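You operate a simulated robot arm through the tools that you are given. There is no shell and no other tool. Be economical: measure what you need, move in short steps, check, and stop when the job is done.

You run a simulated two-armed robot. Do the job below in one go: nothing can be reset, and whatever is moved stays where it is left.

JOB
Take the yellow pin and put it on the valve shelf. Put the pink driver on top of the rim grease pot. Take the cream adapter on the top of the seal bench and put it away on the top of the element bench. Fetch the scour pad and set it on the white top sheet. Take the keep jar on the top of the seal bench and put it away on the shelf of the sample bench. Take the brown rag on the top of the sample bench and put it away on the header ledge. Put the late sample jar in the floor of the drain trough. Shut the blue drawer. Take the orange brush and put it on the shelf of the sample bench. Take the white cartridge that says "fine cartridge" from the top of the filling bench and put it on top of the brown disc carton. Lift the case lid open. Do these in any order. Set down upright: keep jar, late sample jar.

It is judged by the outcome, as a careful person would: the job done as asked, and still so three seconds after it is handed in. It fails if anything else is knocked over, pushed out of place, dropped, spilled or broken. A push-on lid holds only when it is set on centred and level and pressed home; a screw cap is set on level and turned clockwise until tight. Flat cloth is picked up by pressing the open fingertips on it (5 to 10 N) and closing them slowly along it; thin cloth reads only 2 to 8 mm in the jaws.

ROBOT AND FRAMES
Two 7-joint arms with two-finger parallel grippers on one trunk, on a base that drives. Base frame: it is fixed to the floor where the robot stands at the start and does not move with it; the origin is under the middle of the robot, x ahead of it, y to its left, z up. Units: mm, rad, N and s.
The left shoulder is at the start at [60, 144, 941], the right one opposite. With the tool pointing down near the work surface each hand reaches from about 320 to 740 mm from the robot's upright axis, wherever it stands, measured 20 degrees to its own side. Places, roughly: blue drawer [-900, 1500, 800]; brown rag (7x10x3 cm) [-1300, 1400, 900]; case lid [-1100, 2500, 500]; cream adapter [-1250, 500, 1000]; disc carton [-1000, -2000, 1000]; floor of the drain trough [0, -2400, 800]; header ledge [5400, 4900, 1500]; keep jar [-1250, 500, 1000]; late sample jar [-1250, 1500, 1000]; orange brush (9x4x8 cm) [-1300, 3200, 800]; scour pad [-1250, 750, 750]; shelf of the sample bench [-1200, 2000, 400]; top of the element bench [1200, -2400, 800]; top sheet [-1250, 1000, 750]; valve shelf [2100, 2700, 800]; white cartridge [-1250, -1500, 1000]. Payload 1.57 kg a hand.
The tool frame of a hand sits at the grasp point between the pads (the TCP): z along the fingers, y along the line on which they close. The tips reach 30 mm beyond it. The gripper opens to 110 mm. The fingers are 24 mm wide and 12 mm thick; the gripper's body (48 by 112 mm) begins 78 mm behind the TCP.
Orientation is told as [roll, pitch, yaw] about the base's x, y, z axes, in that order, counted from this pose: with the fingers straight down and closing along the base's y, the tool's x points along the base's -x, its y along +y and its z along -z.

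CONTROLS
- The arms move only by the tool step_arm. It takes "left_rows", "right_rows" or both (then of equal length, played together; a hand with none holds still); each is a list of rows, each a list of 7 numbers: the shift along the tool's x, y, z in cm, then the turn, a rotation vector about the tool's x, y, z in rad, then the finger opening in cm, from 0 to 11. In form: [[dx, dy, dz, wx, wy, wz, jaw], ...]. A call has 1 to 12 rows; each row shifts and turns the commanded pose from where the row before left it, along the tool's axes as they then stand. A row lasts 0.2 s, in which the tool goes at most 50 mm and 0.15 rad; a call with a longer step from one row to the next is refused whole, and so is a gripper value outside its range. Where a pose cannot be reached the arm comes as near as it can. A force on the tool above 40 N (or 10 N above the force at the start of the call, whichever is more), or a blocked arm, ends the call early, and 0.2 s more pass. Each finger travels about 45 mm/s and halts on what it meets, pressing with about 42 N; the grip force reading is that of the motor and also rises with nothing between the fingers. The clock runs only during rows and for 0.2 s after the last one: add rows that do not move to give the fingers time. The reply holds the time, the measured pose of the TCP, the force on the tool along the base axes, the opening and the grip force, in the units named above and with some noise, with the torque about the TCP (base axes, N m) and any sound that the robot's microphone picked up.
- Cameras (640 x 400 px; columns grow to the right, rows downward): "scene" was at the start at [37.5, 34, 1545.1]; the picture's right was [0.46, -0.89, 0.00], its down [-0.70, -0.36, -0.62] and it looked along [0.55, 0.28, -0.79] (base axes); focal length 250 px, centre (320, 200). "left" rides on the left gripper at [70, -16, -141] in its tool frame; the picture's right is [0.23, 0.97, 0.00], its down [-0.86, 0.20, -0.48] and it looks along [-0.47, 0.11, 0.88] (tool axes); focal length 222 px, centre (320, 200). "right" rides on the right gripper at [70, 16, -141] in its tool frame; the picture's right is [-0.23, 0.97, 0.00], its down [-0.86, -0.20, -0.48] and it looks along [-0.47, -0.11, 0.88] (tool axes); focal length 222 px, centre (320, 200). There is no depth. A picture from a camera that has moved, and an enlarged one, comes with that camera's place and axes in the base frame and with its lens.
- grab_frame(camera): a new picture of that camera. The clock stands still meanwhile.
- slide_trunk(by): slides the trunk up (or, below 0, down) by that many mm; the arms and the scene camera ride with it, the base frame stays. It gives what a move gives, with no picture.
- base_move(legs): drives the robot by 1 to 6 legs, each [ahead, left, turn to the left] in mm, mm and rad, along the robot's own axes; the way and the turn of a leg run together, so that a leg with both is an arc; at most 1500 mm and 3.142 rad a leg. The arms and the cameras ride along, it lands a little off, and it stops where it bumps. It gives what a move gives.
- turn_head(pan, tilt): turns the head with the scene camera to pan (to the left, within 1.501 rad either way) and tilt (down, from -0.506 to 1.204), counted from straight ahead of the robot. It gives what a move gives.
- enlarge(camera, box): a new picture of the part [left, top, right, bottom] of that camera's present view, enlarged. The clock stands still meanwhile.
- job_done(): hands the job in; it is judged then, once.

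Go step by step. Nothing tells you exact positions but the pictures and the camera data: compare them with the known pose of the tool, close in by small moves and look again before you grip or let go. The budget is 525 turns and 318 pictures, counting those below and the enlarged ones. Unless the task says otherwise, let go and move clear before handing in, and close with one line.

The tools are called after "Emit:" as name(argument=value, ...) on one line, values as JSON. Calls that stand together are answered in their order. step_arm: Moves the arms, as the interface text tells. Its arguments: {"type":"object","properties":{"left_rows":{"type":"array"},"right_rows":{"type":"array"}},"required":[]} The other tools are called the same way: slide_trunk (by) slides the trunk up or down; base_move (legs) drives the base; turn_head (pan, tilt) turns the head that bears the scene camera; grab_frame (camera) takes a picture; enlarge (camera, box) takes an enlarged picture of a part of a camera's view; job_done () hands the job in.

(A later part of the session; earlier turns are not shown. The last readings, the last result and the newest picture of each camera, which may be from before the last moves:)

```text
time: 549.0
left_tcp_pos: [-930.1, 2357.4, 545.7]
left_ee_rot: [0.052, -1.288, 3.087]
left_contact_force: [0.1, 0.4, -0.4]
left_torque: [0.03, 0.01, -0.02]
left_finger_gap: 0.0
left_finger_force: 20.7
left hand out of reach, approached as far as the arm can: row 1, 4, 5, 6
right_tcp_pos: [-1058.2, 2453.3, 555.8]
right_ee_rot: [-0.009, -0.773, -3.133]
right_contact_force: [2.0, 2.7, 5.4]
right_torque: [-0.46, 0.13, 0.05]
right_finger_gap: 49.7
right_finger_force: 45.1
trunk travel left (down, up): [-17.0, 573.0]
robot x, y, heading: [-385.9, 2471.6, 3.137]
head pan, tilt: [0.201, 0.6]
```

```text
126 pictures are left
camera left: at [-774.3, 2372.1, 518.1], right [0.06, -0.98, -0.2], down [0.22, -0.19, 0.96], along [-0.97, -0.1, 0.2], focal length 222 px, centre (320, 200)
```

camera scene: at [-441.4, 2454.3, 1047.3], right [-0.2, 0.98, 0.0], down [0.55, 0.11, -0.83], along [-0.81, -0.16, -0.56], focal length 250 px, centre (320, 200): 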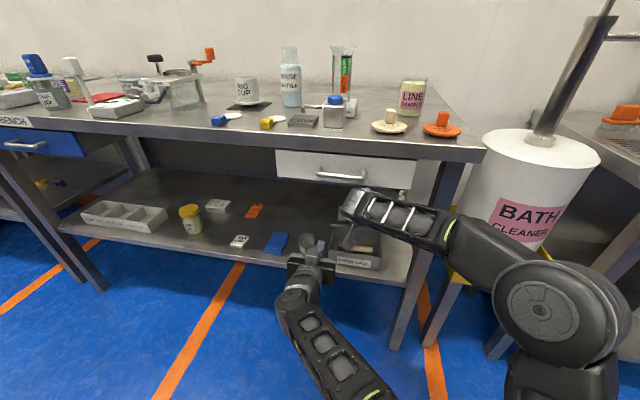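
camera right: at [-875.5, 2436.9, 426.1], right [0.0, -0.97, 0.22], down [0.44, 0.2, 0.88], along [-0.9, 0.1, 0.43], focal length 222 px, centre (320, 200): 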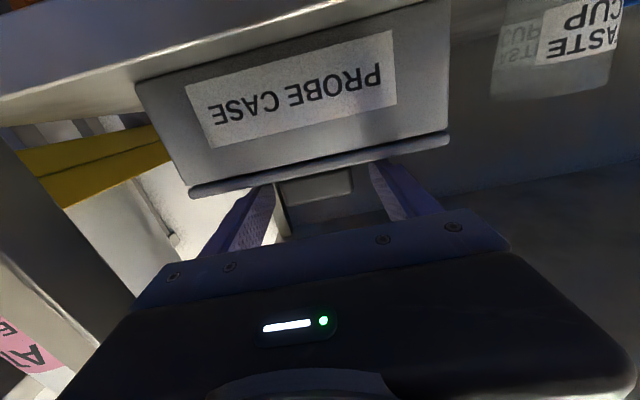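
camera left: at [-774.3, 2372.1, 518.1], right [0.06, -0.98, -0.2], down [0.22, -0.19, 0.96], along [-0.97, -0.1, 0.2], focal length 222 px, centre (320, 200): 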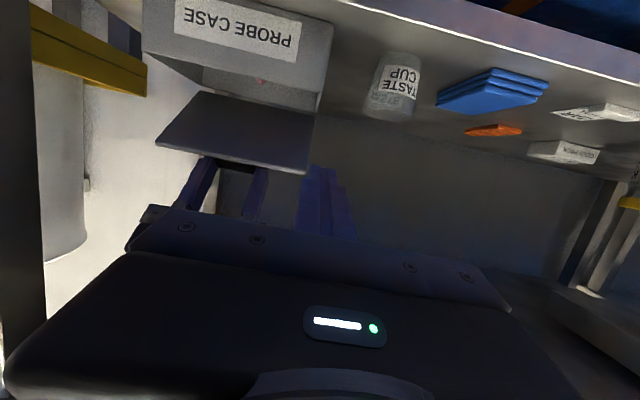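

The view shows the lid raised. I move the left hand to the lid's middle and lower it below the lid's edge.

Emit:
step_arm(left_rows=[[0.96, -2.5, 0.28, 0, 0, 0, 0], [0.96, -2.5, 0.28, 0, 0, 0, 0], [0.96, -2.0, 0.28, 0, 0, 0, 0], [0.96, 0, 0.28, 0, 0, 0, 0], [0, 0, 0, 0, 0, 0, 0]])

Emit:
grab_frame(camera="left")

Emit:
enlarge(camera="scene", box=[240, 150, 480, 330])

```text
time: 550.4
left_tcp_pos: [-938.9, 2390.0, 517.5]
left_ee_rot: [0.066, -1.255, -3.137]
left_contact_force: [0.3, -0.5, -0.9]
left_torque: [-0.03, -0.03, 0.0]
left_finger_gap: 0.0
left_finger_force: 21.4
left hand out of reach, approached as far as the arm can: row 3, 4
right_tcp_pos: [-1059.9, 2454.1, 555.4]
right_ee_rot: [-0.009, -0.774, -3.133]
right_contact_force: [2.5, 0.8, 1.5]
right_torque: [-0.13, -0.04, -0.06]
right_finger_gap: 49.7
right_finger_force: 44.7
trunk travel left (down, up): [-17.0, 573.0]
robot x, y, heading: [-385.0, 2472.7, 3.139]
head pan, tilt: [0.201, 0.6]
stopped in row 5 (left hand): the arm was blocked; the commanded pose is now the measured one
```

```text
125 pictures are left
camera left: at [-783.8, 2415.9, 495.1], right [0.13, -0.97, -0.2], down [0.2, -0.17, 0.97], along [-0.97, -0.17, 0.17], focal length 222 px, centre (320, 200)
```

left: 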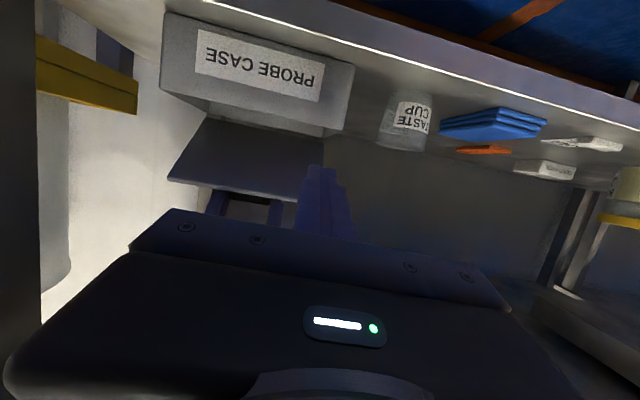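

```text
2.22 times, centred on (360, 240) of scene
camera zoom: at [-441.6, 2454.3, 1047.3], right [-0.2, 0.98, 0.0], down [0.55, 0.11, -0.83], along [-0.81, -0.16, -0.56], focal length 556 px, centre (231, 111)
```

zoom: 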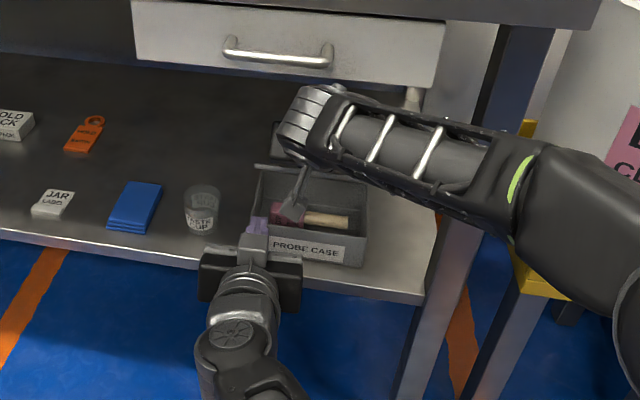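

The left fingers are within the lid's left portion (y≈2390). I advance them under the lid.

Emit:
step_arm(left_rows=[[-0.62, 0, 1.9, 0, 0, 0, 0], [-0.62, 0, 1.9, 0, 0, 0, 0], [-0.62, 0, 1.9, 0, 0, 0, 0], [-0.62, 0, 1.9, 0, 0, 0, 0], [0, 0, 0, 0, 0, 0, 0]])

Emit:
grab_frame(camera="left")

Emit:
enlarge(camera="scene", box=[240, 150, 480, 330])

```text
time: 551.6
left_tcp_pos: [-1016.3, 2388.3, 517.0]
left_ee_rot: [0.064, -1.256, -3.138]
left_contact_force: [-0.1, -0.5, 0.1]
left_torque: [-0.04, -0.01, 0.02]
left_finger_gap: 0.0
left_finger_force: 21.3
right_tcp_pos: [-1059.3, 2452.1, 556.5]
right_ee_rot: [-0.008, -0.772, -3.132]
right_contact_force: [4.4, 0.6, 2.8]
right_torque: [-0.29, -0.1, -0.21]
right_finger_gap: 49.8
right_finger_force: 44.9
trunk travel left (down, up): [-17.0, 573.0]
robot x, y, heading: [-384.1, 2469.8, 3.141]
head pan, tilt: [0.201, 0.6]
```

```text
123 pictures are left
camera left: at [-861.8, 2412.6, 495.4], right [0.13, -0.97, -0.2], down [0.2, -0.17, 0.96], along [-0.97, -0.17, 0.17], focal length 222 px, centre (320, 200)
```

left: 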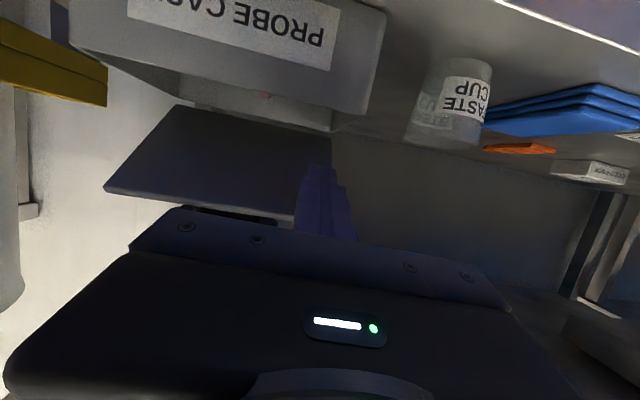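

```text
2.22 times, centred on (360, 240) of scene
camera zoom: at [-441.5, 2454.3, 1047.3], right [-0.2, 0.98, 0.0], down [0.55, 0.11, -0.83], along [-0.81, -0.16, -0.56], focal length 556 px, centre (231, 111)
```

zoom: 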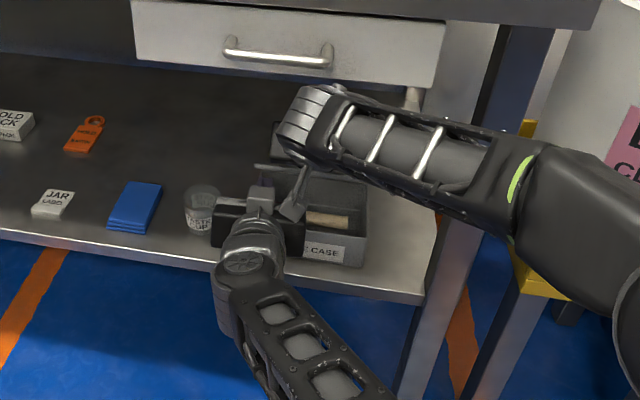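

My fingers only just overlap the lid's edge, so I open the left jaws: one finger then lies well under the lid. Then I advance a little.

Emit:
step_arm(left_rows=[[0, 0, 0, 0, 0, 0, 4], [0, 0, 0, 0, 0, 0, 8], [0, 0, 0, 0, 0, 0, 9], [0, 0, 0, 0, 0, 0, 9], [0, 0, 0, 0, 0, 0, 9]])

Emit:
grab_frame(camera="left")

```text
time: 552.8
left_tcp_pos: [-1015.8, 2386.4, 519.0]
left_ee_rot: [0.062, -1.256, -3.138]
left_contact_force: [-0.2, -0.1, -0.9]
left_torque: [-0.02, 0.01, 0.0]
left_finger_gap: 89.9
left_finger_force: 0.0
right_tcp_pos: [-1058.5, 2452.3, 555.8]
right_ee_rot: [-0.008, -0.771, -3.134]
right_contact_force: [3.7, 1.3, 3.1]
right_torque: [-0.36, -0.09, -0.25]
right_finger_gap: 49.6
right_finger_force: 44.4
trunk travel left (down, up): [-17.0, 573.0]
robot x, y, heading: [-385.1, 2470.5, 3.139]
head pan, tilt: [0.201, 0.6]
```

```text
121 pictures are left
camera left: at [-861.6, 2412.6, 495.5], right [0.13, -0.97, -0.2], down [0.2, -0.17, 0.96], along [-0.97, -0.17, 0.17], focal length 222 px, centre (320, 200)
```

left: 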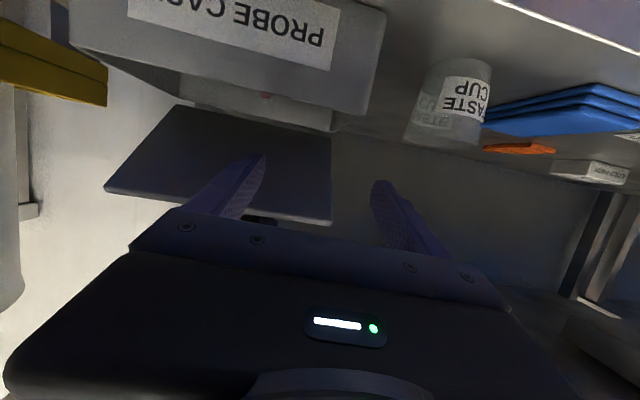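

Emit:
step_arm(left_rows=[[-0.5, 0, 1.5, 0, 0, 0, 9], [0, 0, 0, 0, 0, 0, 9]])

Emit:
step_arm(left_rows=[[-0.2, 0, 0.7, 0, 0, 0, 9], [0, 0, 0, 0, 0, 0, 9]])

```text
time: 553.4
left_tcp_pos: [-1031.7, 2385.5, 516.2]
left_ee_rot: [0.073, -1.251, 3.135]
left_contact_force: [20.2, 0.5, -10.0]
left_torque: [-0.52, -0.33, -0.93]
left_finger_gap: 89.4
left_finger_force: 0.0
right_tcp_pos: [-1060.1, 2452.6, 556.9]
right_ee_rot: [-0.006, -0.776, -3.134]
right_contact_force: [-7.7, -0.6, 5.1]
right_torque: [-0.33, -0.61, 0.08]
right_finger_gap: 49.3
right_finger_force: 45.0
trunk travel left (down, up): [-17.0, 573.0]
robot x, y, heading: [-385.8, 2470.3, 3.137]
head pan, tilt: [0.201, 0.6]
```

```text
time: 553.7
left_tcp_pos: [-1035.6, 2384.4, 514.1]
left_ee_rot: [0.082, -1.247, 3.126]
left_contact_force: [0.8, -0.1, 0.0]
left_torque: [-0.04, -0.02, 0.0]
left_finger_gap: 89.8
left_finger_force: 0.1
right_tcp_pos: [-1060.6, 2452.6, 557.6]
right_ee_rot: [-0.006, -0.777, -3.132]
right_contact_force: [1.1, 0.0, 0.0]
right_torque: [-0.01, -0.06, -0.21]
right_finger_gap: 49.9
right_finger_force: 45.1
trunk travel left (down, up): [-17.0, 573.0]
robot x, y, heading: [-388.8, 2472.5, 3.139]
head pan, tilt: [0.201, 0.6]
stopped in row 1 (left hand): the force on the tool passed its limit (the readings are from after the stop); the commanded pose is now the measured one
```

The left finger supports the lid. I open the right hand and draw it back.

Emit:
step_arm(right_rows=[[0, 0, 0, 0, 0, 0, 5.5], [0, 0, 0, 0, 0, 0, 7], [0, 0, 0, 0, 0, 0, 8.5], [0, 0, -1, 0, 0, 0, 8.5], [0, 0, -2, 0, 0, 0, 8.5], [0, 0, -2, 0, 0, 0, 8.5], [0, 0, 0, 0, 0, 0, 8.5]])

Emit:
grab_frame(camera="left")

Emit:
enlarge(camera="scene", box=[240, 150, 480, 330])

```text
time: 555.3
left_tcp_pos: [-1034.6, 2386.3, 514.6]
left_ee_rot: [0.08, -1.246, 3.128]
left_contact_force: [0.5, 0.8, 0.0]
left_torque: [-0.04, -0.01, -0.02]
left_finger_gap: 89.9
left_finger_force: 0.1
right_tcp_pos: [-1023.9, 2451.5, 591.9]
right_ee_rot: [-0.009, -0.778, -3.134]
right_contact_force: [-0.9, 0.3, -0.3]
right_torque: [-0.01, 0.02, 0.01]
right_finger_gap: 85.0
right_finger_force: 0.2
trunk travel left (down, up): [-17.0, 573.0]
robot x, y, heading: [-387.9, 2470.5, 3.14]
head pan, tilt: [0.201, 0.6]
```

```text
120 pictures are left
camera left: at [-879.7, 2410.7, 492.7], right [0.13, -0.97, -0.19], down [0.19, -0.16, 0.97], along [-0.97, -0.17, 0.17], focal length 222 px, centre (320, 200)
```

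left: 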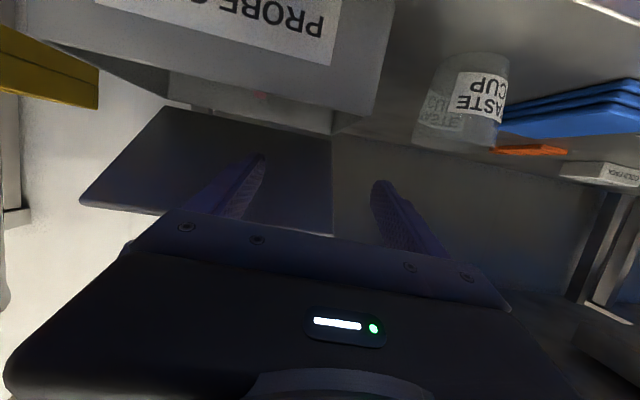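

```text
2.22 times, centred on (360, 240) of scene
camera zoom: at [-441.7, 2454.2, 1047.3], right [-0.2, 0.98, 0.0], down [0.55, 0.11, -0.83], along [-0.81, -0.16, -0.57], focal length 556 px, centre (231, 111)
```

zoom: 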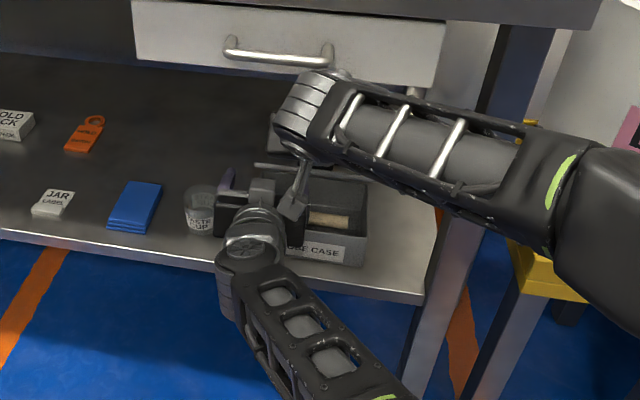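

The lid stays up. I clear the right hand further and push the lid over with the left.

Emit:
step_arm(right_rows=[[0, 0, -3, 0, 0, 0, 8.5], [0.5, 0, -3, 0, 0, 0, 8.5], [1, 0, -2, 0, 0, 0, 8.5], [1, 0, 0, 0, 0, 0, 8.5], [0, 0, 0, 0, 0, 0, 8.5]])

Emit:
step_arm(left_rows=[[-0.5, 0, 0.8, 0, 0, 0, 9], [-0.5, 0, 0.8, 0, 0, 0, 9], [0, 0, 0, 0, 0, 0, 9]])

Emit:
grab_frame(camera="left")

```text
time: 556.5
left_tcp_pos: [-1034.6, 2384.6, 513.5]
left_ee_rot: [0.08, -1.246, 3.128]
left_contact_force: [-0.4, 0.1, -0.6]
left_torque: [-0.02, -0.02, -0.01]
left_finger_gap: 89.9
left_finger_force: 0.1
right_tcp_pos: [-951.0, 2453.4, 632.1]
right_ee_rot: [-0.008, -0.777, -3.132]
right_contact_force: [0.1, -0.4, 0.6]
right_torque: [0.03, 0.03, 0.01]
right_finger_gap: 85.0
right_finger_force: 0.1
trunk travel left (down, up): [-17.0, 573.0]
robot x, y, heading: [-385.4, 2468.9, 3.14]
head pan, tilt: [0.201, 0.6]
```

```text
time: 557.3
left_tcp_pos: [-1051.8, 2383.9, 516.6]
left_ee_rot: [0.081, -1.247, 3.127]
left_contact_force: [0.8, 0.6, -0.3]
left_torque: [0.03, -0.03, 0.0]
left_finger_gap: 90.1
left_finger_force: 0.1
right_tcp_pos: [-952.6, 2453.4, 631.3]
right_ee_rot: [-0.007, -0.777, -3.132]
right_contact_force: [-0.1, 0.5, 0.2]
right_torque: [0.0, 0.01, -0.03]
right_finger_gap: 84.8
right_finger_force: 0.1
trunk travel left (down, up): [-17.0, 573.0]
robot x, y, heading: [-385.0, 2473.1, 3.136]
head pan, tilt: [0.201, 0.6]
```

```text
118 pictures are left
camera left: at [-897.4, 2409.7, 495.6], right [0.13, -0.97, -0.19], down [0.19, -0.16, 0.97], along [-0.97, -0.17, 0.17], focal length 222 px, centre (320, 200)
```

left: 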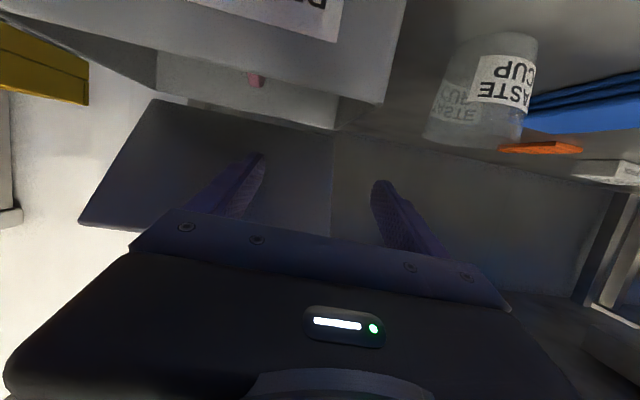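

Emit:
step_arm(left_rows=[[-0.95, 0, 1.26, 0, 0, 0, 9], [-0.95, 0, 1.26, 0, 0, 0, 9], [-0.95, 0, 1.26, 0, 0, 0, 9], [0, 0, 0, 0, 0, 0, 9]])

Emit:
grab_frame(camera="left")

Emit:
enlarge(camera="scene", box=[240, 130, 480, 310])

```text
time: 558.3
left_tcp_pos: [-1097.2, 2379.5, 530.3]
left_ee_rot: [0.081, -1.246, 3.128]
left_contact_force: [6.6, -6.6, -2.4]
left_torque: [0.39, 0.76, -0.92]
left_finger_gap: 90.1
left_finger_force: 0.0
right_tcp_pos: [-954.1, 2455.0, 634.3]
right_ee_rot: [-0.004, -0.783, -3.139]
right_contact_force: [-30.2, 8.6, 25.6]
right_torque: [-0.32, -4.33, -0.22]
right_finger_gap: 79.7
right_finger_force: 0.0
trunk travel left (down, up): [-17.0, 573.0]
robot x, y, heading: [-384.8, 2471.2, 3.137]
head pan, tilt: [0.201, 0.6]
```

```text
117 pictures are left
camera left: at [-942.3, 2406.9, 510.1], right [0.14, -0.97, -0.19], down [0.19, -0.16, 0.97], along [-0.97, -0.17, 0.16], focal length 222 px, centre (320, 200)
```

left: 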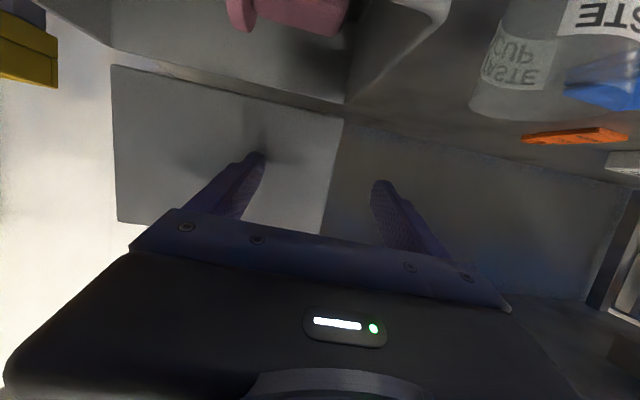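

```text
2.22 times, centred on (360, 220) of scene
camera zoom: at [-441.7, 2454.2, 1047.3], right [-0.2, 0.98, 0.0], down [0.55, 0.11, -0.83], along [-0.81, -0.16, -0.56], focal length 556 px, centre (231, 156)
```

zoom: 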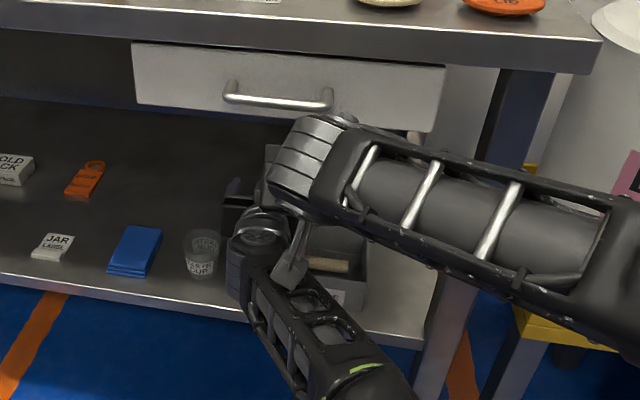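

My hands touch each other; I move the right hand up and away.

Emit:
step_arm(right_rows=[[-0.5, -1, -1.5, 0, 0, 0, 8], [0, -2, -2, 0, 0, 0, 6], [0.5, -3, -2, 0, 0, 0, 4], [1, -3, -2, 0, 0, 0, 4], [1, -3, -2, 0, 0, 0, 4], [0, 0, 0, 0, 0, 0, 4]])

Emit:
grab_frame(camera="left")

```text
time: 559.7
left_tcp_pos: [-1096.9, 2381.1, 533.8]
left_ee_rot: [0.08, -1.247, 3.127]
left_contact_force: [0.0, -0.3, 0.7]
left_torque: [0.0, 0.04, 0.0]
left_finger_gap: 90.0
left_finger_force: 0.0
right_tcp_pos: [-873.2, 2572.7, 686.6]
right_ee_rot: [-0.007, -0.778, -3.134]
right_contact_force: [-0.5, 0.1, 0.4]
right_torque: [0.02, 0.04, 0.02]
right_finger_gap: 40.3
right_finger_force: 0.1
trunk travel left (down, up): [-17.0, 573.0]
robot x, y, heading: [-385.0, 2471.5, 3.139]
head pan, tilt: [0.201, 0.6]
```

```text
115 pictures are left
camera left: at [-942.8, 2407.7, 511.4], right [0.13, -0.97, -0.19], down [0.19, -0.16, 0.97], along [-0.97, -0.17, 0.17], focal length 222 px, centre (320, 200)
```

left: 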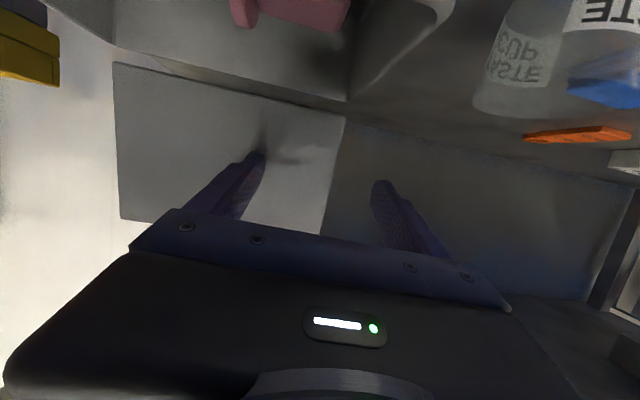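

Emit:
step_arm(left_rows=[[-0.6, 0, 1.3, 0, 0, 0, 9], [-0.6, 0, 1.3, 0, 0, 0, 9], [0, 0, 0, 0, 0, 0, 9]])

Emit:
grab_frame(camera="left")

Emit:
enlarge(camera="scene", box=[240, 130, 480, 310])

```text
time: 560.1
left_tcp_pos: [-1103.6, 2384.4, 533.0]
left_ee_rot: [0.084, -1.243, 3.121]
left_contact_force: [23.9, -1.1, 7.0]
left_torque: [0.26, 0.21, -1.16]
left_finger_gap: 87.5
left_finger_force: 0.0
right_tcp_pos: [-871.3, 2571.5, 686.5]
right_ee_rot: [-0.006, -0.778, -3.132]
right_contact_force: [0.1, 0.4, 0.6]
right_torque: [-0.03, -0.04, 0.03]
right_finger_gap: 40.0
right_finger_force: 0.1
trunk travel left (down, up): [-17.0, 573.0]
robot x, y, heading: [-382.3, 2473.9, 3.139]
head pan, tilt: [0.201, 0.6]
stopped in row 1 (left hand): the force on the tool passed its limit (the readings are from after the stop); the commanded pose is now the measured one
```

```text
114 pictures are left
camera left: at [-948.1, 2408.2, 512.3], right [0.13, -0.97, -0.19], down [0.19, -0.16, 0.97], along [-0.97, -0.16, 0.16], focal length 222 px, centre (320, 200)
```

left: 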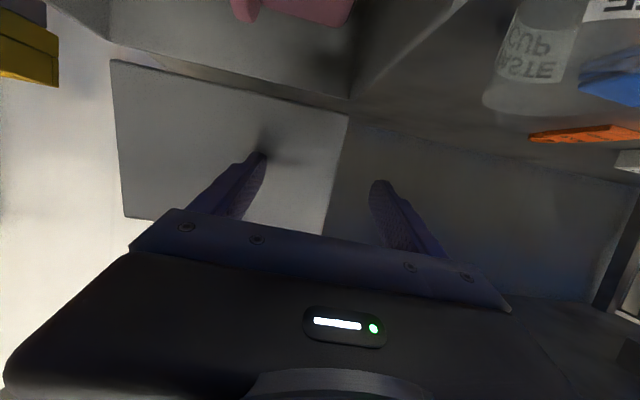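

```text
2.22 times, centred on (360, 220) of scene
camera zoom: at [-439.2, 2454.1, 1047.6], right [-0.2, 0.98, 0.0], down [0.55, 0.11, -0.83], along [-0.81, -0.16, -0.56], focal length 556 px, centre (231, 156)
```

zoom: 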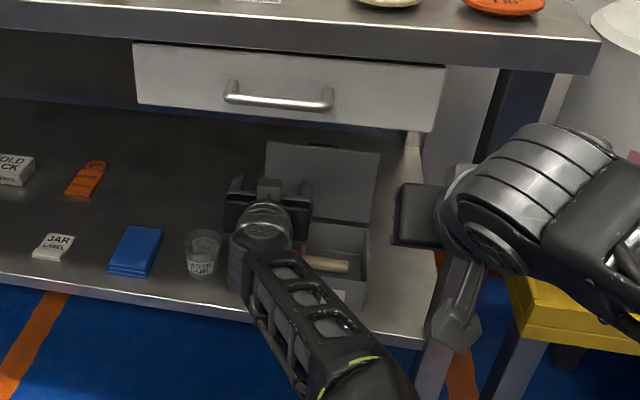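

The lid is upright against its stop. I withdraw the left hand and see whether it stays.

Emit:
step_arm(left_rows=[[0.3, 0, -0.9, 0, 0, 0, 9], [0.6, 0, -1.9, 0, 0, 0, 9], [0.9, 0, -2.9, 0, 0, 0, 9], [0.9, 0, -2.9, 0, 0, 0, 9], [0.9, 0, -2.9, 0, 0, 0, 9], [0.9, 0, -2.9, 0, 0, 0, 9], [0, 0, 0, 0, 0, 0, 9]])

Emit:
enlarge(camera="scene", box=[240, 130, 480, 310])

Emit:
grab_frame(camera="left")

```text
time: 561.7
left_tcp_pos: [-955.1, 2391.7, 535.7]
left_ee_rot: [0.082, -1.244, 3.121]
left_contact_force: [0.6, -0.1, -0.4]
left_torque: [-0.03, 0.04, 0.0]
left_finger_gap: 89.9
left_finger_force: 0.1
right_tcp_pos: [-872.9, 2573.1, 686.4]
right_ee_rot: [-0.006, -0.777, -3.131]
right_contact_force: [-0.5, -0.6, 0.2]
right_torque: [0.01, 0.0, -0.05]
right_finger_gap: 40.0
right_finger_force: 0.0
trunk travel left (down, up): [-17.0, 573.0]
robot x, y, heading: [-386.9, 2473.4, 3.135]
head pan, tilt: [0.201, 0.6]
```

```text
2.22 times, centred on (360, 220) of scene
camera zoom: at [-441.3, 2454.2, 1047.3], right [-0.2, 0.98, 0.0], down [0.55, 0.11, -0.83], along [-0.81, -0.16, -0.56], focal length 556 px, centre (231, 156)
```

zoom: 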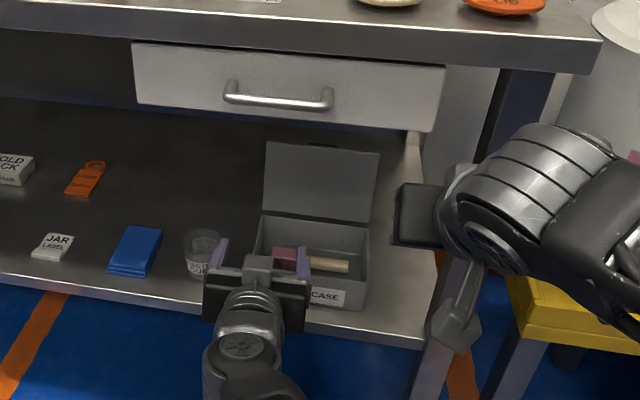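

```text
111 pictures are left
camera left: at [-799.4, 2416.5, 515.0], right [0.13, -0.97, -0.19], down [0.19, -0.16, 0.97], along [-0.97, -0.16, 0.16], focal length 222 px, centre (320, 200)
```

left: 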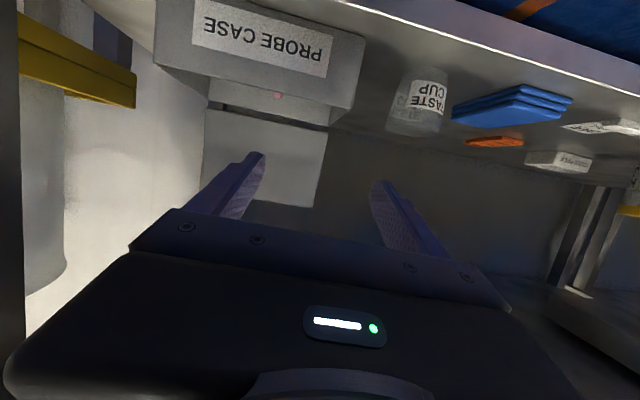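

The lid stays open. I back off, raise the trunk, bring both hands to neutral, and look for the orange brush.

Emit:
base_move(legs=[[-330, 0, 0]])

Emit:
slide_trunk(by=400)

Emit:
step_arm(left_rows=[[0, 1.5, -1, 0, 0.14, 0, 6], [0, 1.5, -1, 0, 0.14, 0, 6], [0, 1.5, -1, 0, 0.14, 0, 6], [0, 1.5, -0.5, 0, 0.14, 0, 6], [0, 1.5, 0, 0, 0.14, 0, 6], [0, 1.5, 0, 0, 0.14, 0, 6], [0, 1.5, 0, 0, 0.14, 0, 6], [0, 1.5, 0, 0, 0.14, 0, 6], [0, 1.5, 0, 0, 0.1, 0, 6], [0, 0, 0, 0, 0, 0, 6]], right_rows=[[0, -0.5, 0, 0, 0.14, 0, 6], [0, -0.5, 0, 0, 0.14, 0, 6], [0, -0.5, 0, 0, 0.14, 0, 6], [0, -0.5, 0, 0, 0.14, 0, 6], [0, 0, 0, 0, 0.14, 0, 6], [0, 0, 0, 0, 0.08, 0, 6], [0, 0, 0, 0, 0, 0, 6], [0, 0, 0, 0, 0, 0, 6], [0, 0, 0, 0, 0, 0, 6], [0, 0, 0, 0, 0, 0, 6]])

Emit:
turn_head(pan=-0.6, tilt=0.4)

Emit:
grab_frame(camera="scene")

```text
time: 563.8
left_tcp_pos: [-631.5, 2391.3, 535.3]
left_ee_rot: [0.084, -1.242, 3.118]
left_contact_force: [-0.5, -0.3, 0.4]
left_torque: [0.03, 0.0, -0.03]
left_finger_gap: 90.2
left_finger_force: 0.1
right_tcp_pos: [-550.5, 2572.1, 686.3]
right_ee_rot: [-0.008, -0.776, -3.135]
right_contact_force: [0.3, -0.2, 0.9]
right_torque: [0.01, 0.02, 0.02]
right_finger_gap: 40.0
right_finger_force: 0.0
trunk travel left (down, up): [-17.0, 573.0]
robot x, y, heading: [-63.5, 2472.7, 3.138]
head pan, tilt: [0.201, 0.6]
```

```text
time: 567.6
left_tcp_pos: [-633.4, 2391.5, 935.2]
left_ee_rot: [0.084, -1.243, 3.119]
left_contact_force: [0.1, -0.3, -0.1]
left_torque: [0.01, -0.01, 0.0]
left_finger_gap: 90.0
left_finger_force: 0.1
right_tcp_pos: [-551.0, 2571.0, 1085.6]
right_ee_rot: [-0.007, -0.776, -3.134]
right_contact_force: [0.1, 0.4, 0.6]
right_torque: [-0.01, 0.0, -0.04]
right_finger_gap: 39.9
right_finger_force: 0.1
trunk travel left (down, up): [-417.0, 173.0]
robot x, y, heading: [-60.0, 2468.9, 3.14]
head pan, tilt: [0.201, 0.6]
```

```text
time: 569.9
left_tcp_pos: [-526.6, 2263.1, 961.1]
left_ee_rot: [0.034, -0.03, -3.086]
left_contact_force: [0.1, -0.1, 0.4]
left_torque: [-0.01, 0.01, -0.02]
left_finger_gap: 60.2
left_finger_force: 0.0
left hand out of reach, approached as far as the arm can: row 3, 8, 9
right_tcp_pos: [-553.5, 2576.9, 1059.7]
right_ee_rot: [0.033, -0.17, 3.134]
right_contact_force: [0.3, 0.6, -0.8]
right_torque: [0.04, -0.02, 0.01]
right_finger_gap: 60.0
right_finger_force: 0.2
right hand out of reach, approached as far as the arm can: row 4, 5, 6
trunk travel left (down, up): [-417.0, 173.0]
robot x, y, heading: [-64.2, 2469.5, 3.137]
head pan, tilt: [0.201, 0.6]
```

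```text
time: 571.0
left_tcp_pos: [-526.3, 2263.4, 960.2]
left_ee_rot: [0.033, -0.031, -3.084]
left_contact_force: [0.8, 0.2, -0.1]
left_torque: [0.02, 0.0, 0.01]
left_finger_gap: 60.0
left_finger_force: 0.1
right_tcp_pos: [-552.9, 2575.5, 1059.5]
right_ee_rot: [0.032, -0.172, 3.134]
right_contact_force: [0.5, -0.5, -0.1]
right_torque: [-0.01, 0.01, 0.01]
right_finger_gap: 60.0
right_finger_force: 0.1
trunk travel left (down, up): [-417.0, 173.0]
robot x, y, heading: [-62.6, 2470.5, 3.137]
head pan, tilt: [-0.6, 0.4]
```

```text
110 pictures are left
camera scene: at [-108.9, 2523.1, 1465.5], right [0.57, 0.82, 0.0], down [0.32, -0.22, -0.92], along [-0.76, 0.52, -0.39], focal length 250 px, centre (320, 200)
```

scene: 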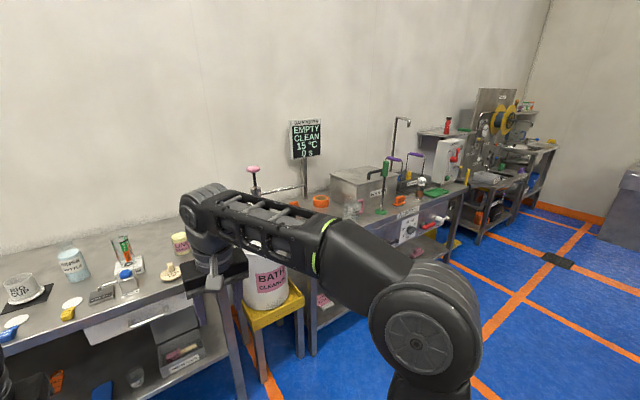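

Emit:
base_move(legs=[[0, -700, 0]])

Emit:
turn_head(pan=0.1, tilt=0.5)

Emit:
grab_frame(camera="scene")

```text
time: 574.8
left_tcp_pos: [-525.1, 2954.7, 960.5]
left_ee_rot: [0.033, -0.031, -3.085]
left_contact_force: [0.1, 1.2, 0.7]
left_torque: [-0.01, -0.04, 0.01]
left_finger_gap: 59.7
left_finger_force: 0.0
right_tcp_pos: [-550.3, 3268.6, 1060.1]
right_ee_rot: [0.032, -0.172, 3.136]
right_contact_force: [0.3, 0.8, 0.4]
right_torque: [0.0, 0.01, 0.02]
right_finger_gap: 60.0
right_finger_force: 0.1
trunk travel left (down, up): [-417.0, 173.0]
robot x, y, heading: [-61.0, 3159.6, 3.139]
head pan, tilt: [-0.6, 0.4]
```

```text
time: 575.9
left_tcp_pos: [-524.4, 2954.8, 960.3]
left_ee_rot: [0.033, -0.032, -3.083]
left_contact_force: [0.9, -0.3, 0.8]
left_torque: [-0.01, 0.01, -0.04]
left_finger_gap: 59.8
left_finger_force: 0.0
right_tcp_pos: [-550.9, 3269.1, 1059.1]
right_ee_rot: [0.033, -0.172, 3.137]
right_contact_force: [0.5, -0.9, 0.1]
right_torque: [0.06, -0.04, -0.01]
right_finger_gap: 60.2
right_finger_force: 0.0
trunk travel left (down, up): [-417.0, 173.0]
robot x, y, heading: [-60.9, 3165.3, 3.14]
head pan, tilt: [0.099, 0.499]
```

```text
109 pictures are left
camera scene: at [-121.1, 3154.4, 1456.4], right [-0.1, 1.0, 0.0], down [0.48, 0.05, -0.88], along [-0.87, -0.08, -0.48], focal length 250 px, centre (320, 200)
```

scene: 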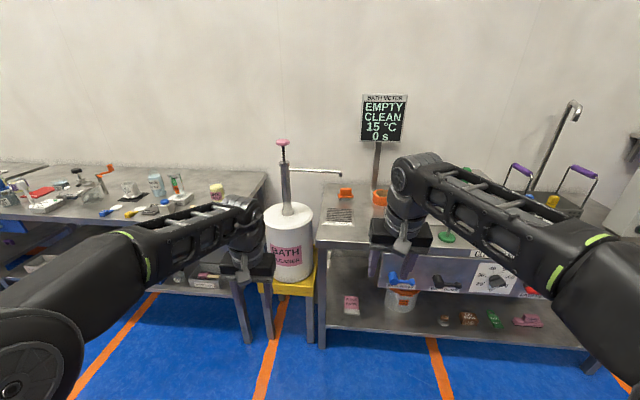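

Emit:
enlarge(camera="scene", box=[310, 165, 410, 235])

```text
5.71 times, centred on (360, 200) of scene
camera zoom: at [-121.1, 3154.4, 1456.4], right [-0.1, 1.0, 0.0], down [0.48, 0.05, -0.88], along [-0.87, -0.08, -0.48], focal length 1429 px, centre (91, 200)
```

zoom: 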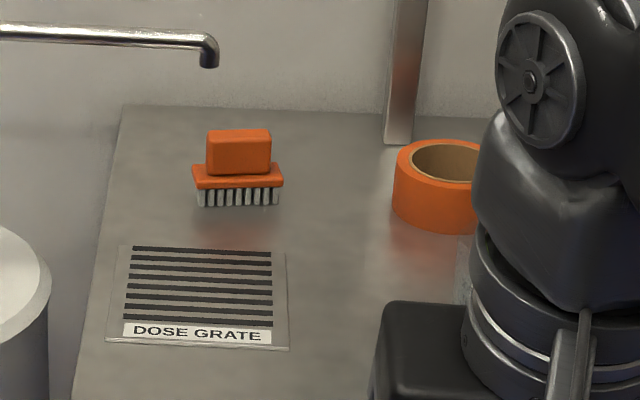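

The orange brush stands on the wash bench at ≈[-1340,3177], bench z≈785. A pump pipe is near, so I move the left hand further out and approach carefully with the right.

Emit:
step_arm(left_rows=[[0, 3, -0.5, 0, 0, 0, 4], [0, 3, -0.5, 0, 0, 0, 4], [0, 3, -0.5, 0, 0, 0, 4], [0, 3, -0.5, 0, 0, 0, 4], [0, 2, 0, 0, 0, 0, 4], [0, 0, 0, 0, 0, 0, 4]])

Emit:
base_move(legs=[[0, 80, 0], [380, 0, 0]])

Emit:
turn_head(pan=0.0, tilt=0.6)

Emit:
grab_frame(camera="scene")

Emit:
grab_frame(camera="right")

```text
time: 577.3
left_tcp_pos: [-485.0, 2838.4, 985.7]
left_ee_rot: [0.035, -0.033, -3.082]
left_contact_force: [1.1, -0.3, -0.2]
left_torque: [0.03, -0.02, -0.01]
left_finger_gap: 39.9
left_finger_force: 0.1
left hand out of reach, approached as far as the arm can: row 3, 4, 5
right_tcp_pos: [-550.3, 3267.4, 1060.1]
right_ee_rot: [0.034, -0.17, 3.137]
right_contact_force: [-0.5, -0.3, 0.4]
right_torque: [-0.02, 0.02, -0.02]
right_finger_gap: 60.1
right_finger_force: 0.0
trunk travel left (down, up): [-417.0, 173.0]
robot x, y, heading: [-64.7, 3161.2, 3.141]
head pan, tilt: [0.099, 0.499]
```

```text
time: 580.3
left_tcp_pos: [-864.5, 2762.0, 986.1]
left_ee_rot: [0.035, -0.033, -3.086]
left_contact_force: [-0.1, -0.1, 0.0]
left_torque: [0.0, 0.0, -0.01]
left_finger_gap: 40.1
left_finger_force: 0.0
right_tcp_pos: [-929.4, 3192.7, 1060.0]
right_ee_rot: [0.033, -0.173, 3.133]
right_contact_force: [-0.6, -1.3, 0.5]
right_torque: [0.0, 0.01, 0.03]
right_finger_gap: 59.9
right_finger_force: 0.1
trunk travel left (down, up): [-417.0, 173.0]
robot x, y, heading: [-438.3, 3083.9, 3.139]
head pan, tilt: [0.099, 0.499]
```

```text
time: 581.0
left_tcp_pos: [-863.9, 2761.8, 984.4]
left_ee_rot: [0.035, -0.034, -3.085]
left_contact_force: [0.1, 1.1, -0.6]
left_torque: [0.04, 0.01, -0.01]
left_finger_gap: 40.3
left_finger_force: 0.1
right_tcp_pos: [-927.4, 3190.8, 1060.3]
right_ee_rot: [0.032, -0.17, 3.131]
right_contact_force: [1.5, 1.4, 0.6]
right_torque: [0.03, -0.03, 0.0]
right_finger_gap: 60.0
right_finger_force: 0.0
trunk travel left (down, up): [-417.0, 173.0]
robot x, y, heading: [-436.8, 3089.0, 3.137]
head pan, tilt: [0.0, 0.6]
```

```text
107 pictures are left
camera scene: at [-496.4, 3085.4, 1447.3], right [0.01, 1.0, 0.0], down [0.56, 0.0, -0.83], along [-0.83, 0.0, -0.56], focal length 250 px, centre (320, 200)
```

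scene: 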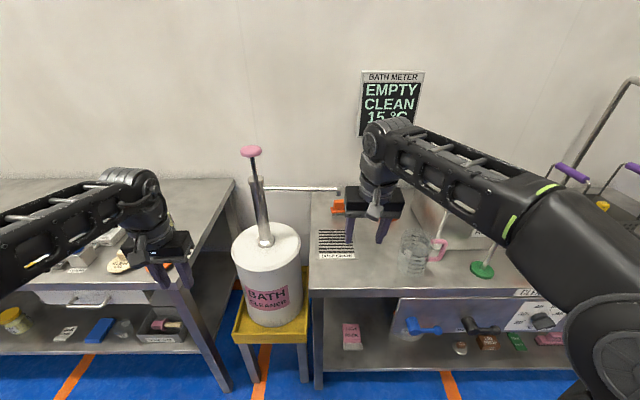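

```text
106 pictures are left
camera right: at [-835.5, 3178.7, 1187.2], right [-0.23, -0.97, 0.07], down [-0.76, 0.22, 0.61], along [-0.61, 0.09, -0.79], focal length 222 px, centre (320, 200)
```

right: 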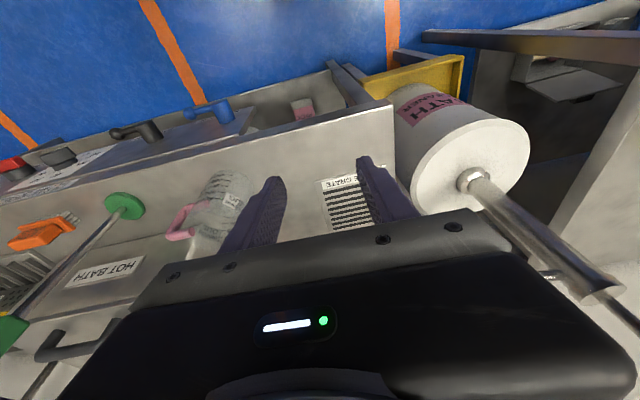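

Emit:
enlarge(camera="scene", box=[300, 175, 380, 225])

```text
8.00 times, centred on (340, 200) of scene
camera zoom: at [-496.4, 3085.4, 1447.3], right [0.01, 1.0, 0.0], down [0.56, 0.0, -0.83], along [-0.83, 0.0, -0.56], focal length 2001 px, centre (160, 200)
```

zoom: 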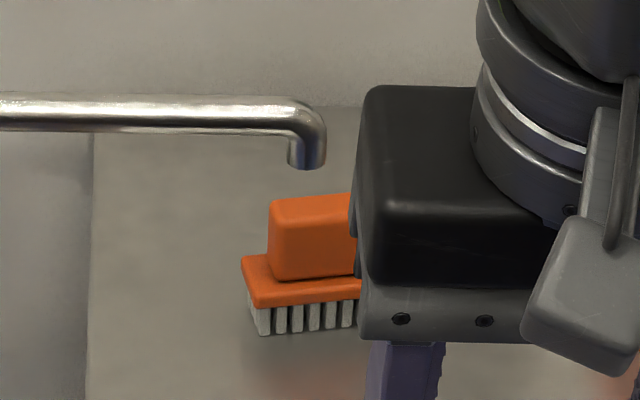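

The brush handle is at about y 3153–3215, x≈-1332, z 835–865 (bench ≈785). I lower the right hand and turn it to point forward, to pass under the pump spout.

Emit:
step_arm(right_rows=[[0.5, 0, 3, 0, 0, 0, 8], [0.5, 0, 3, 0, 0, 0, 8], [0.5, 0, 3, 0, 0, 0, 8], [-0.5, 0, 2, 0, -0.14, 0, 10], [-0.9, 0, 1, 0, -0.14, 0, 10], [-0.8, 0, 1, 0, -0.14, 0, 10], [-0.7, 0, 1, 0, -0.14, 0, 10], [-0.6, 0, 1, 0, -0.14, 0, 10], [-0.5, 0, 1, 0, -0.14, 0, 10], [-0.4, 0, 1, 0, -0.14, 0, 10], [-0.3, 0, 1, 0, -0.14, 0, 10], [0, 0, 0, 0, 0, 0, 10]])

Emit:
grab_frame(camera="scene")

```text
time: 583.6
left_tcp_pos: [-863.5, 2761.5, 985.3]
left_ee_rot: [0.035, -0.033, -3.085]
left_contact_force: [-0.1, 0.7, -0.2]
left_torque: [0.01, 0.02, -0.01]
left_finger_gap: 39.8
left_finger_force: 0.1
right_tcp_pos: [-1014.7, 3186.7, 924.2]
right_ee_rot: [0.121, -1.293, 3.023]
right_contact_force: [-0.5, 0.4, -0.1]
right_torque: [0.02, 0.0, -0.02]
right_finger_gap: 99.8
right_finger_force: 0.0
trunk travel left (down, up): [-417.0, 173.0]
robot x, y, heading: [-442.8, 3086.2, 3.134]
head pan, tilt: [0.0, 0.6]
```

```text
104 pictures are left
camera scene: at [-496.3, 3085.4, 1447.3], right [0.01, 1.0, 0.0], down [0.56, 0.0, -0.83], along [-0.83, 0.01, -0.56], focal length 250 px, centre (320, 200)
```

scene: 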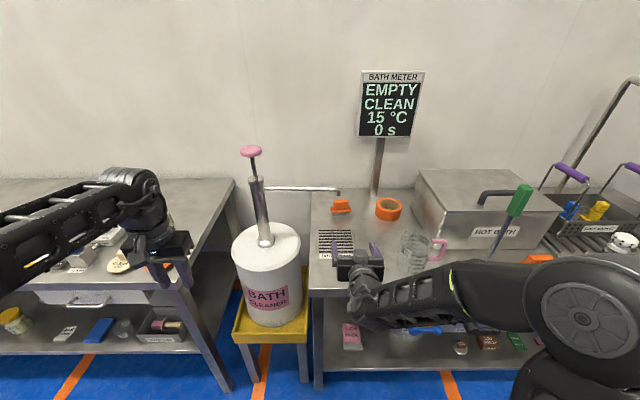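

Emit:
step_arm(right_rows=[[1.9, 0, 1, 0, 0, 0, 10], [1.9, 0, 1, 0, 0, 0, 10], [1.2, 0, 2, 0, 0, 0, 10], [-0.5, 0, 3, 0, 0, 0, 10], [-0.7, 0, 3, 0, 0, 0, 10], [-0.7, 0, 3, 0, 0, 0, 10], [0, 0, 0, 0, 0, 0, 10]])

Emit:
grab_frame(camera="right")

Emit:
enlarge(camera="scene", box=[290, 170, 410, 260])

```text
time: 585.2
left_tcp_pos: [-863.7, 2761.6, 985.6]
left_ee_rot: [0.034, -0.032, -3.086]
left_contact_force: [-0.4, 0.3, -0.3]
left_torque: [0.01, 0.02, -0.02]
left_finger_gap: 40.0
left_finger_force: 0.2
right_tcp_pos: [-1132.0, 3183.8, 858.6]
right_ee_rot: [0.12, -1.29, 3.025]
right_contact_force: [0.1, -0.1, 0.9]
right_torque: [-0.01, -0.02, -0.02]
right_finger_gap: 100.1
right_finger_force: 0.0
trunk travel left (down, up): [-417.0, 173.0]
robot x, y, heading: [-437.5, 3087.3, 3.132]
head pan, tilt: [0.0, 0.6]
```

```text
103 pictures are left
camera right: at [-976.5, 3166.9, 831.2], right [-0.07, -0.97, 0.25], down [0.23, 0.23, 0.95], along [-0.97, 0.12, 0.2], focal length 222 px, centre (320, 200)
```

right: 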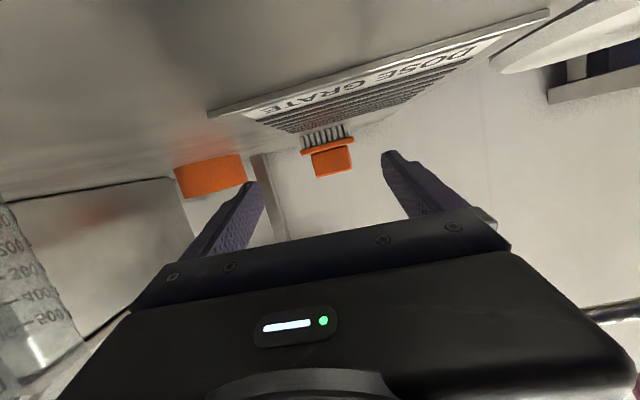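

```text
4.44 times, centred on (350, 215) of scene
camera zoom: at [-496.3, 3085.4, 1447.3], right [0.01, 1.0, 0.0], down [0.56, 0.0, -0.83], along [-0.83, 0.01, -0.56], focal length 1112 px, centre (187, 133)
```

zoom: 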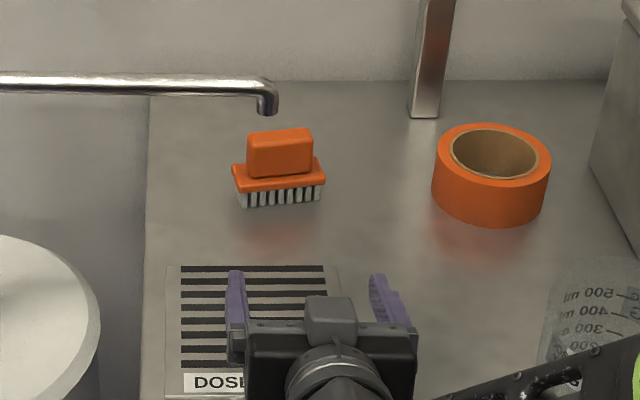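

Emit:
base_move(legs=[[150, 0, 0]])

Emit:
grab_frame(camera="right")

Emit:
enlarge(camera="scene", box=[280, 190, 420, 290])

```text
time: 586.6
left_tcp_pos: [-1018.1, 2761.3, 984.3]
left_ee_rot: [0.034, -0.032, -3.085]
left_contact_force: [-0.8, -0.9, 0.4]
left_torque: [-0.02, -0.04, 0.0]
left_finger_gap: 39.9
left_finger_force: 0.2
right_tcp_pos: [-1285.0, 3185.5, 859.6]
right_ee_rot: [0.116, -1.288, 3.027]
right_contact_force: [-1.4, -0.2, 0.8]
right_torque: [0.0, 0.03, -0.05]
right_finger_gap: 99.9
right_finger_force: 0.0
trunk travel left (down, up): [-417.0, 173.0]
robot x, y, heading: [-590.1, 3088.6, 3.137]
head pan, tilt: [0.0, 0.6]
```

```text
101 pictures are left
camera right: at [-1130.7, 3167.4, 830.7], right [-0.07, -0.97, 0.25], down [0.22, 0.23, 0.95], along [-0.97, 0.12, 0.2], focal length 222 px, centre (320, 200)
```

right: 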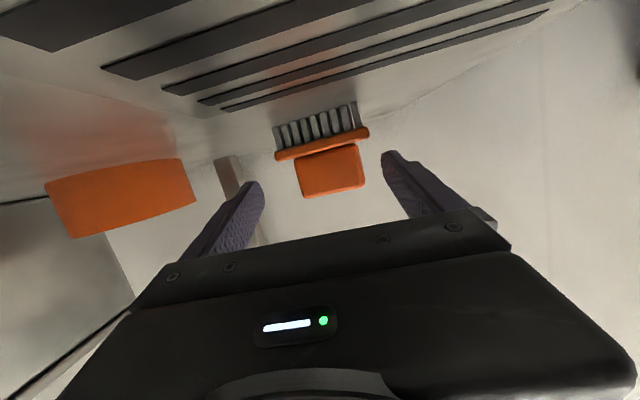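

```text
4.00 times, centred on (350, 240) of scene
camera zoom: at [-651.3, 3086.2, 1447.2], right [0.01, 1.0, 0.0], down [0.57, 0.0, -0.82], along [-0.82, 0.0, -0.57], focal length 1001 px, centre (200, 40)
```

zoom: 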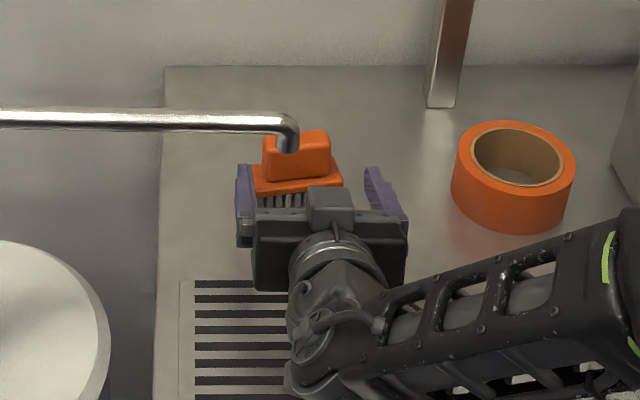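

Emit:
step_arm(right_rows=[[-0.5, 0.25, 2.1, 0, 0, 0, 10], [-0.5, 0.25, 2.1, 0, 0, 0, 10], [-0.5, 0.2, 2.1, 0, 0, 0, 10], [0, 0, 0, 0, 0, 0, 10]])

Emit:
grab_frame(camera="right")

Emit:
enlarge(camera="scene", box=[280, 190, 420, 290])

```text
time: 587.6
left_tcp_pos: [-1018.3, 2762.9, 985.3]
left_ee_rot: [0.035, -0.033, -3.084]
left_contact_force: [-0.2, 1.0, 0.5]
left_torque: [0.0, -0.02, -0.01]
left_finger_gap: 40.1
left_finger_force: 0.1
right_tcp_pos: [-1349.6, 3178.8, 857.0]
right_ee_rot: [0.118, -1.29, 3.024]
right_contact_force: [0.3, 0.2, 0.3]
right_torque: [0.02, 0.02, 0.05]
right_finger_gap: 100.0
right_finger_force: 0.0
trunk travel left (down, up): [-417.0, 173.0]
robot x, y, heading: [-590.2, 3086.0, 3.13]
head pan, tilt: [0.0, 0.6]
```

```text
99 pictures are left
camera right: at [-1194.8, 3160.7, 828.6], right [-0.07, -0.97, 0.25], down [0.22, 0.23, 0.95], along [-0.97, 0.12, 0.2], focal length 222 px, centre (320, 200)
```

right: 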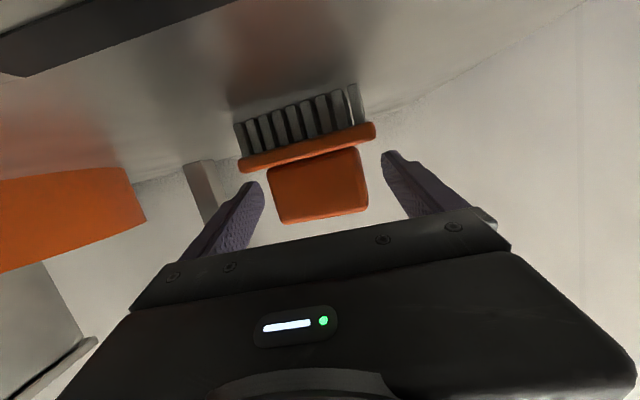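

```text
4.00 times, centred on (350, 240) of scene
camera zoom: at [-650.2, 3086.3, 1447.3], right [0.01, 1.0, 0.0], down [0.57, 0.0, -0.82], along [-0.82, 0.0, -0.57], focal length 1001 px, centre (200, 40)
```

zoom: 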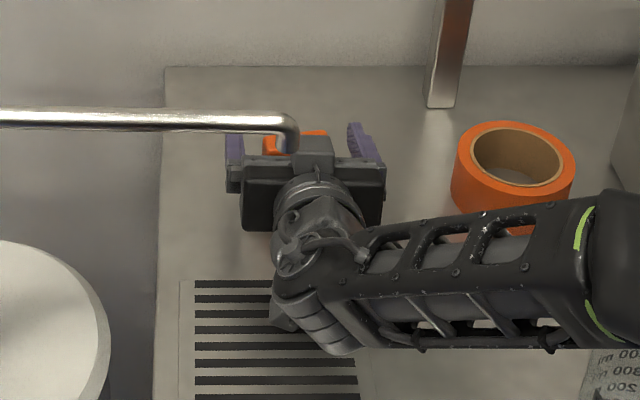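

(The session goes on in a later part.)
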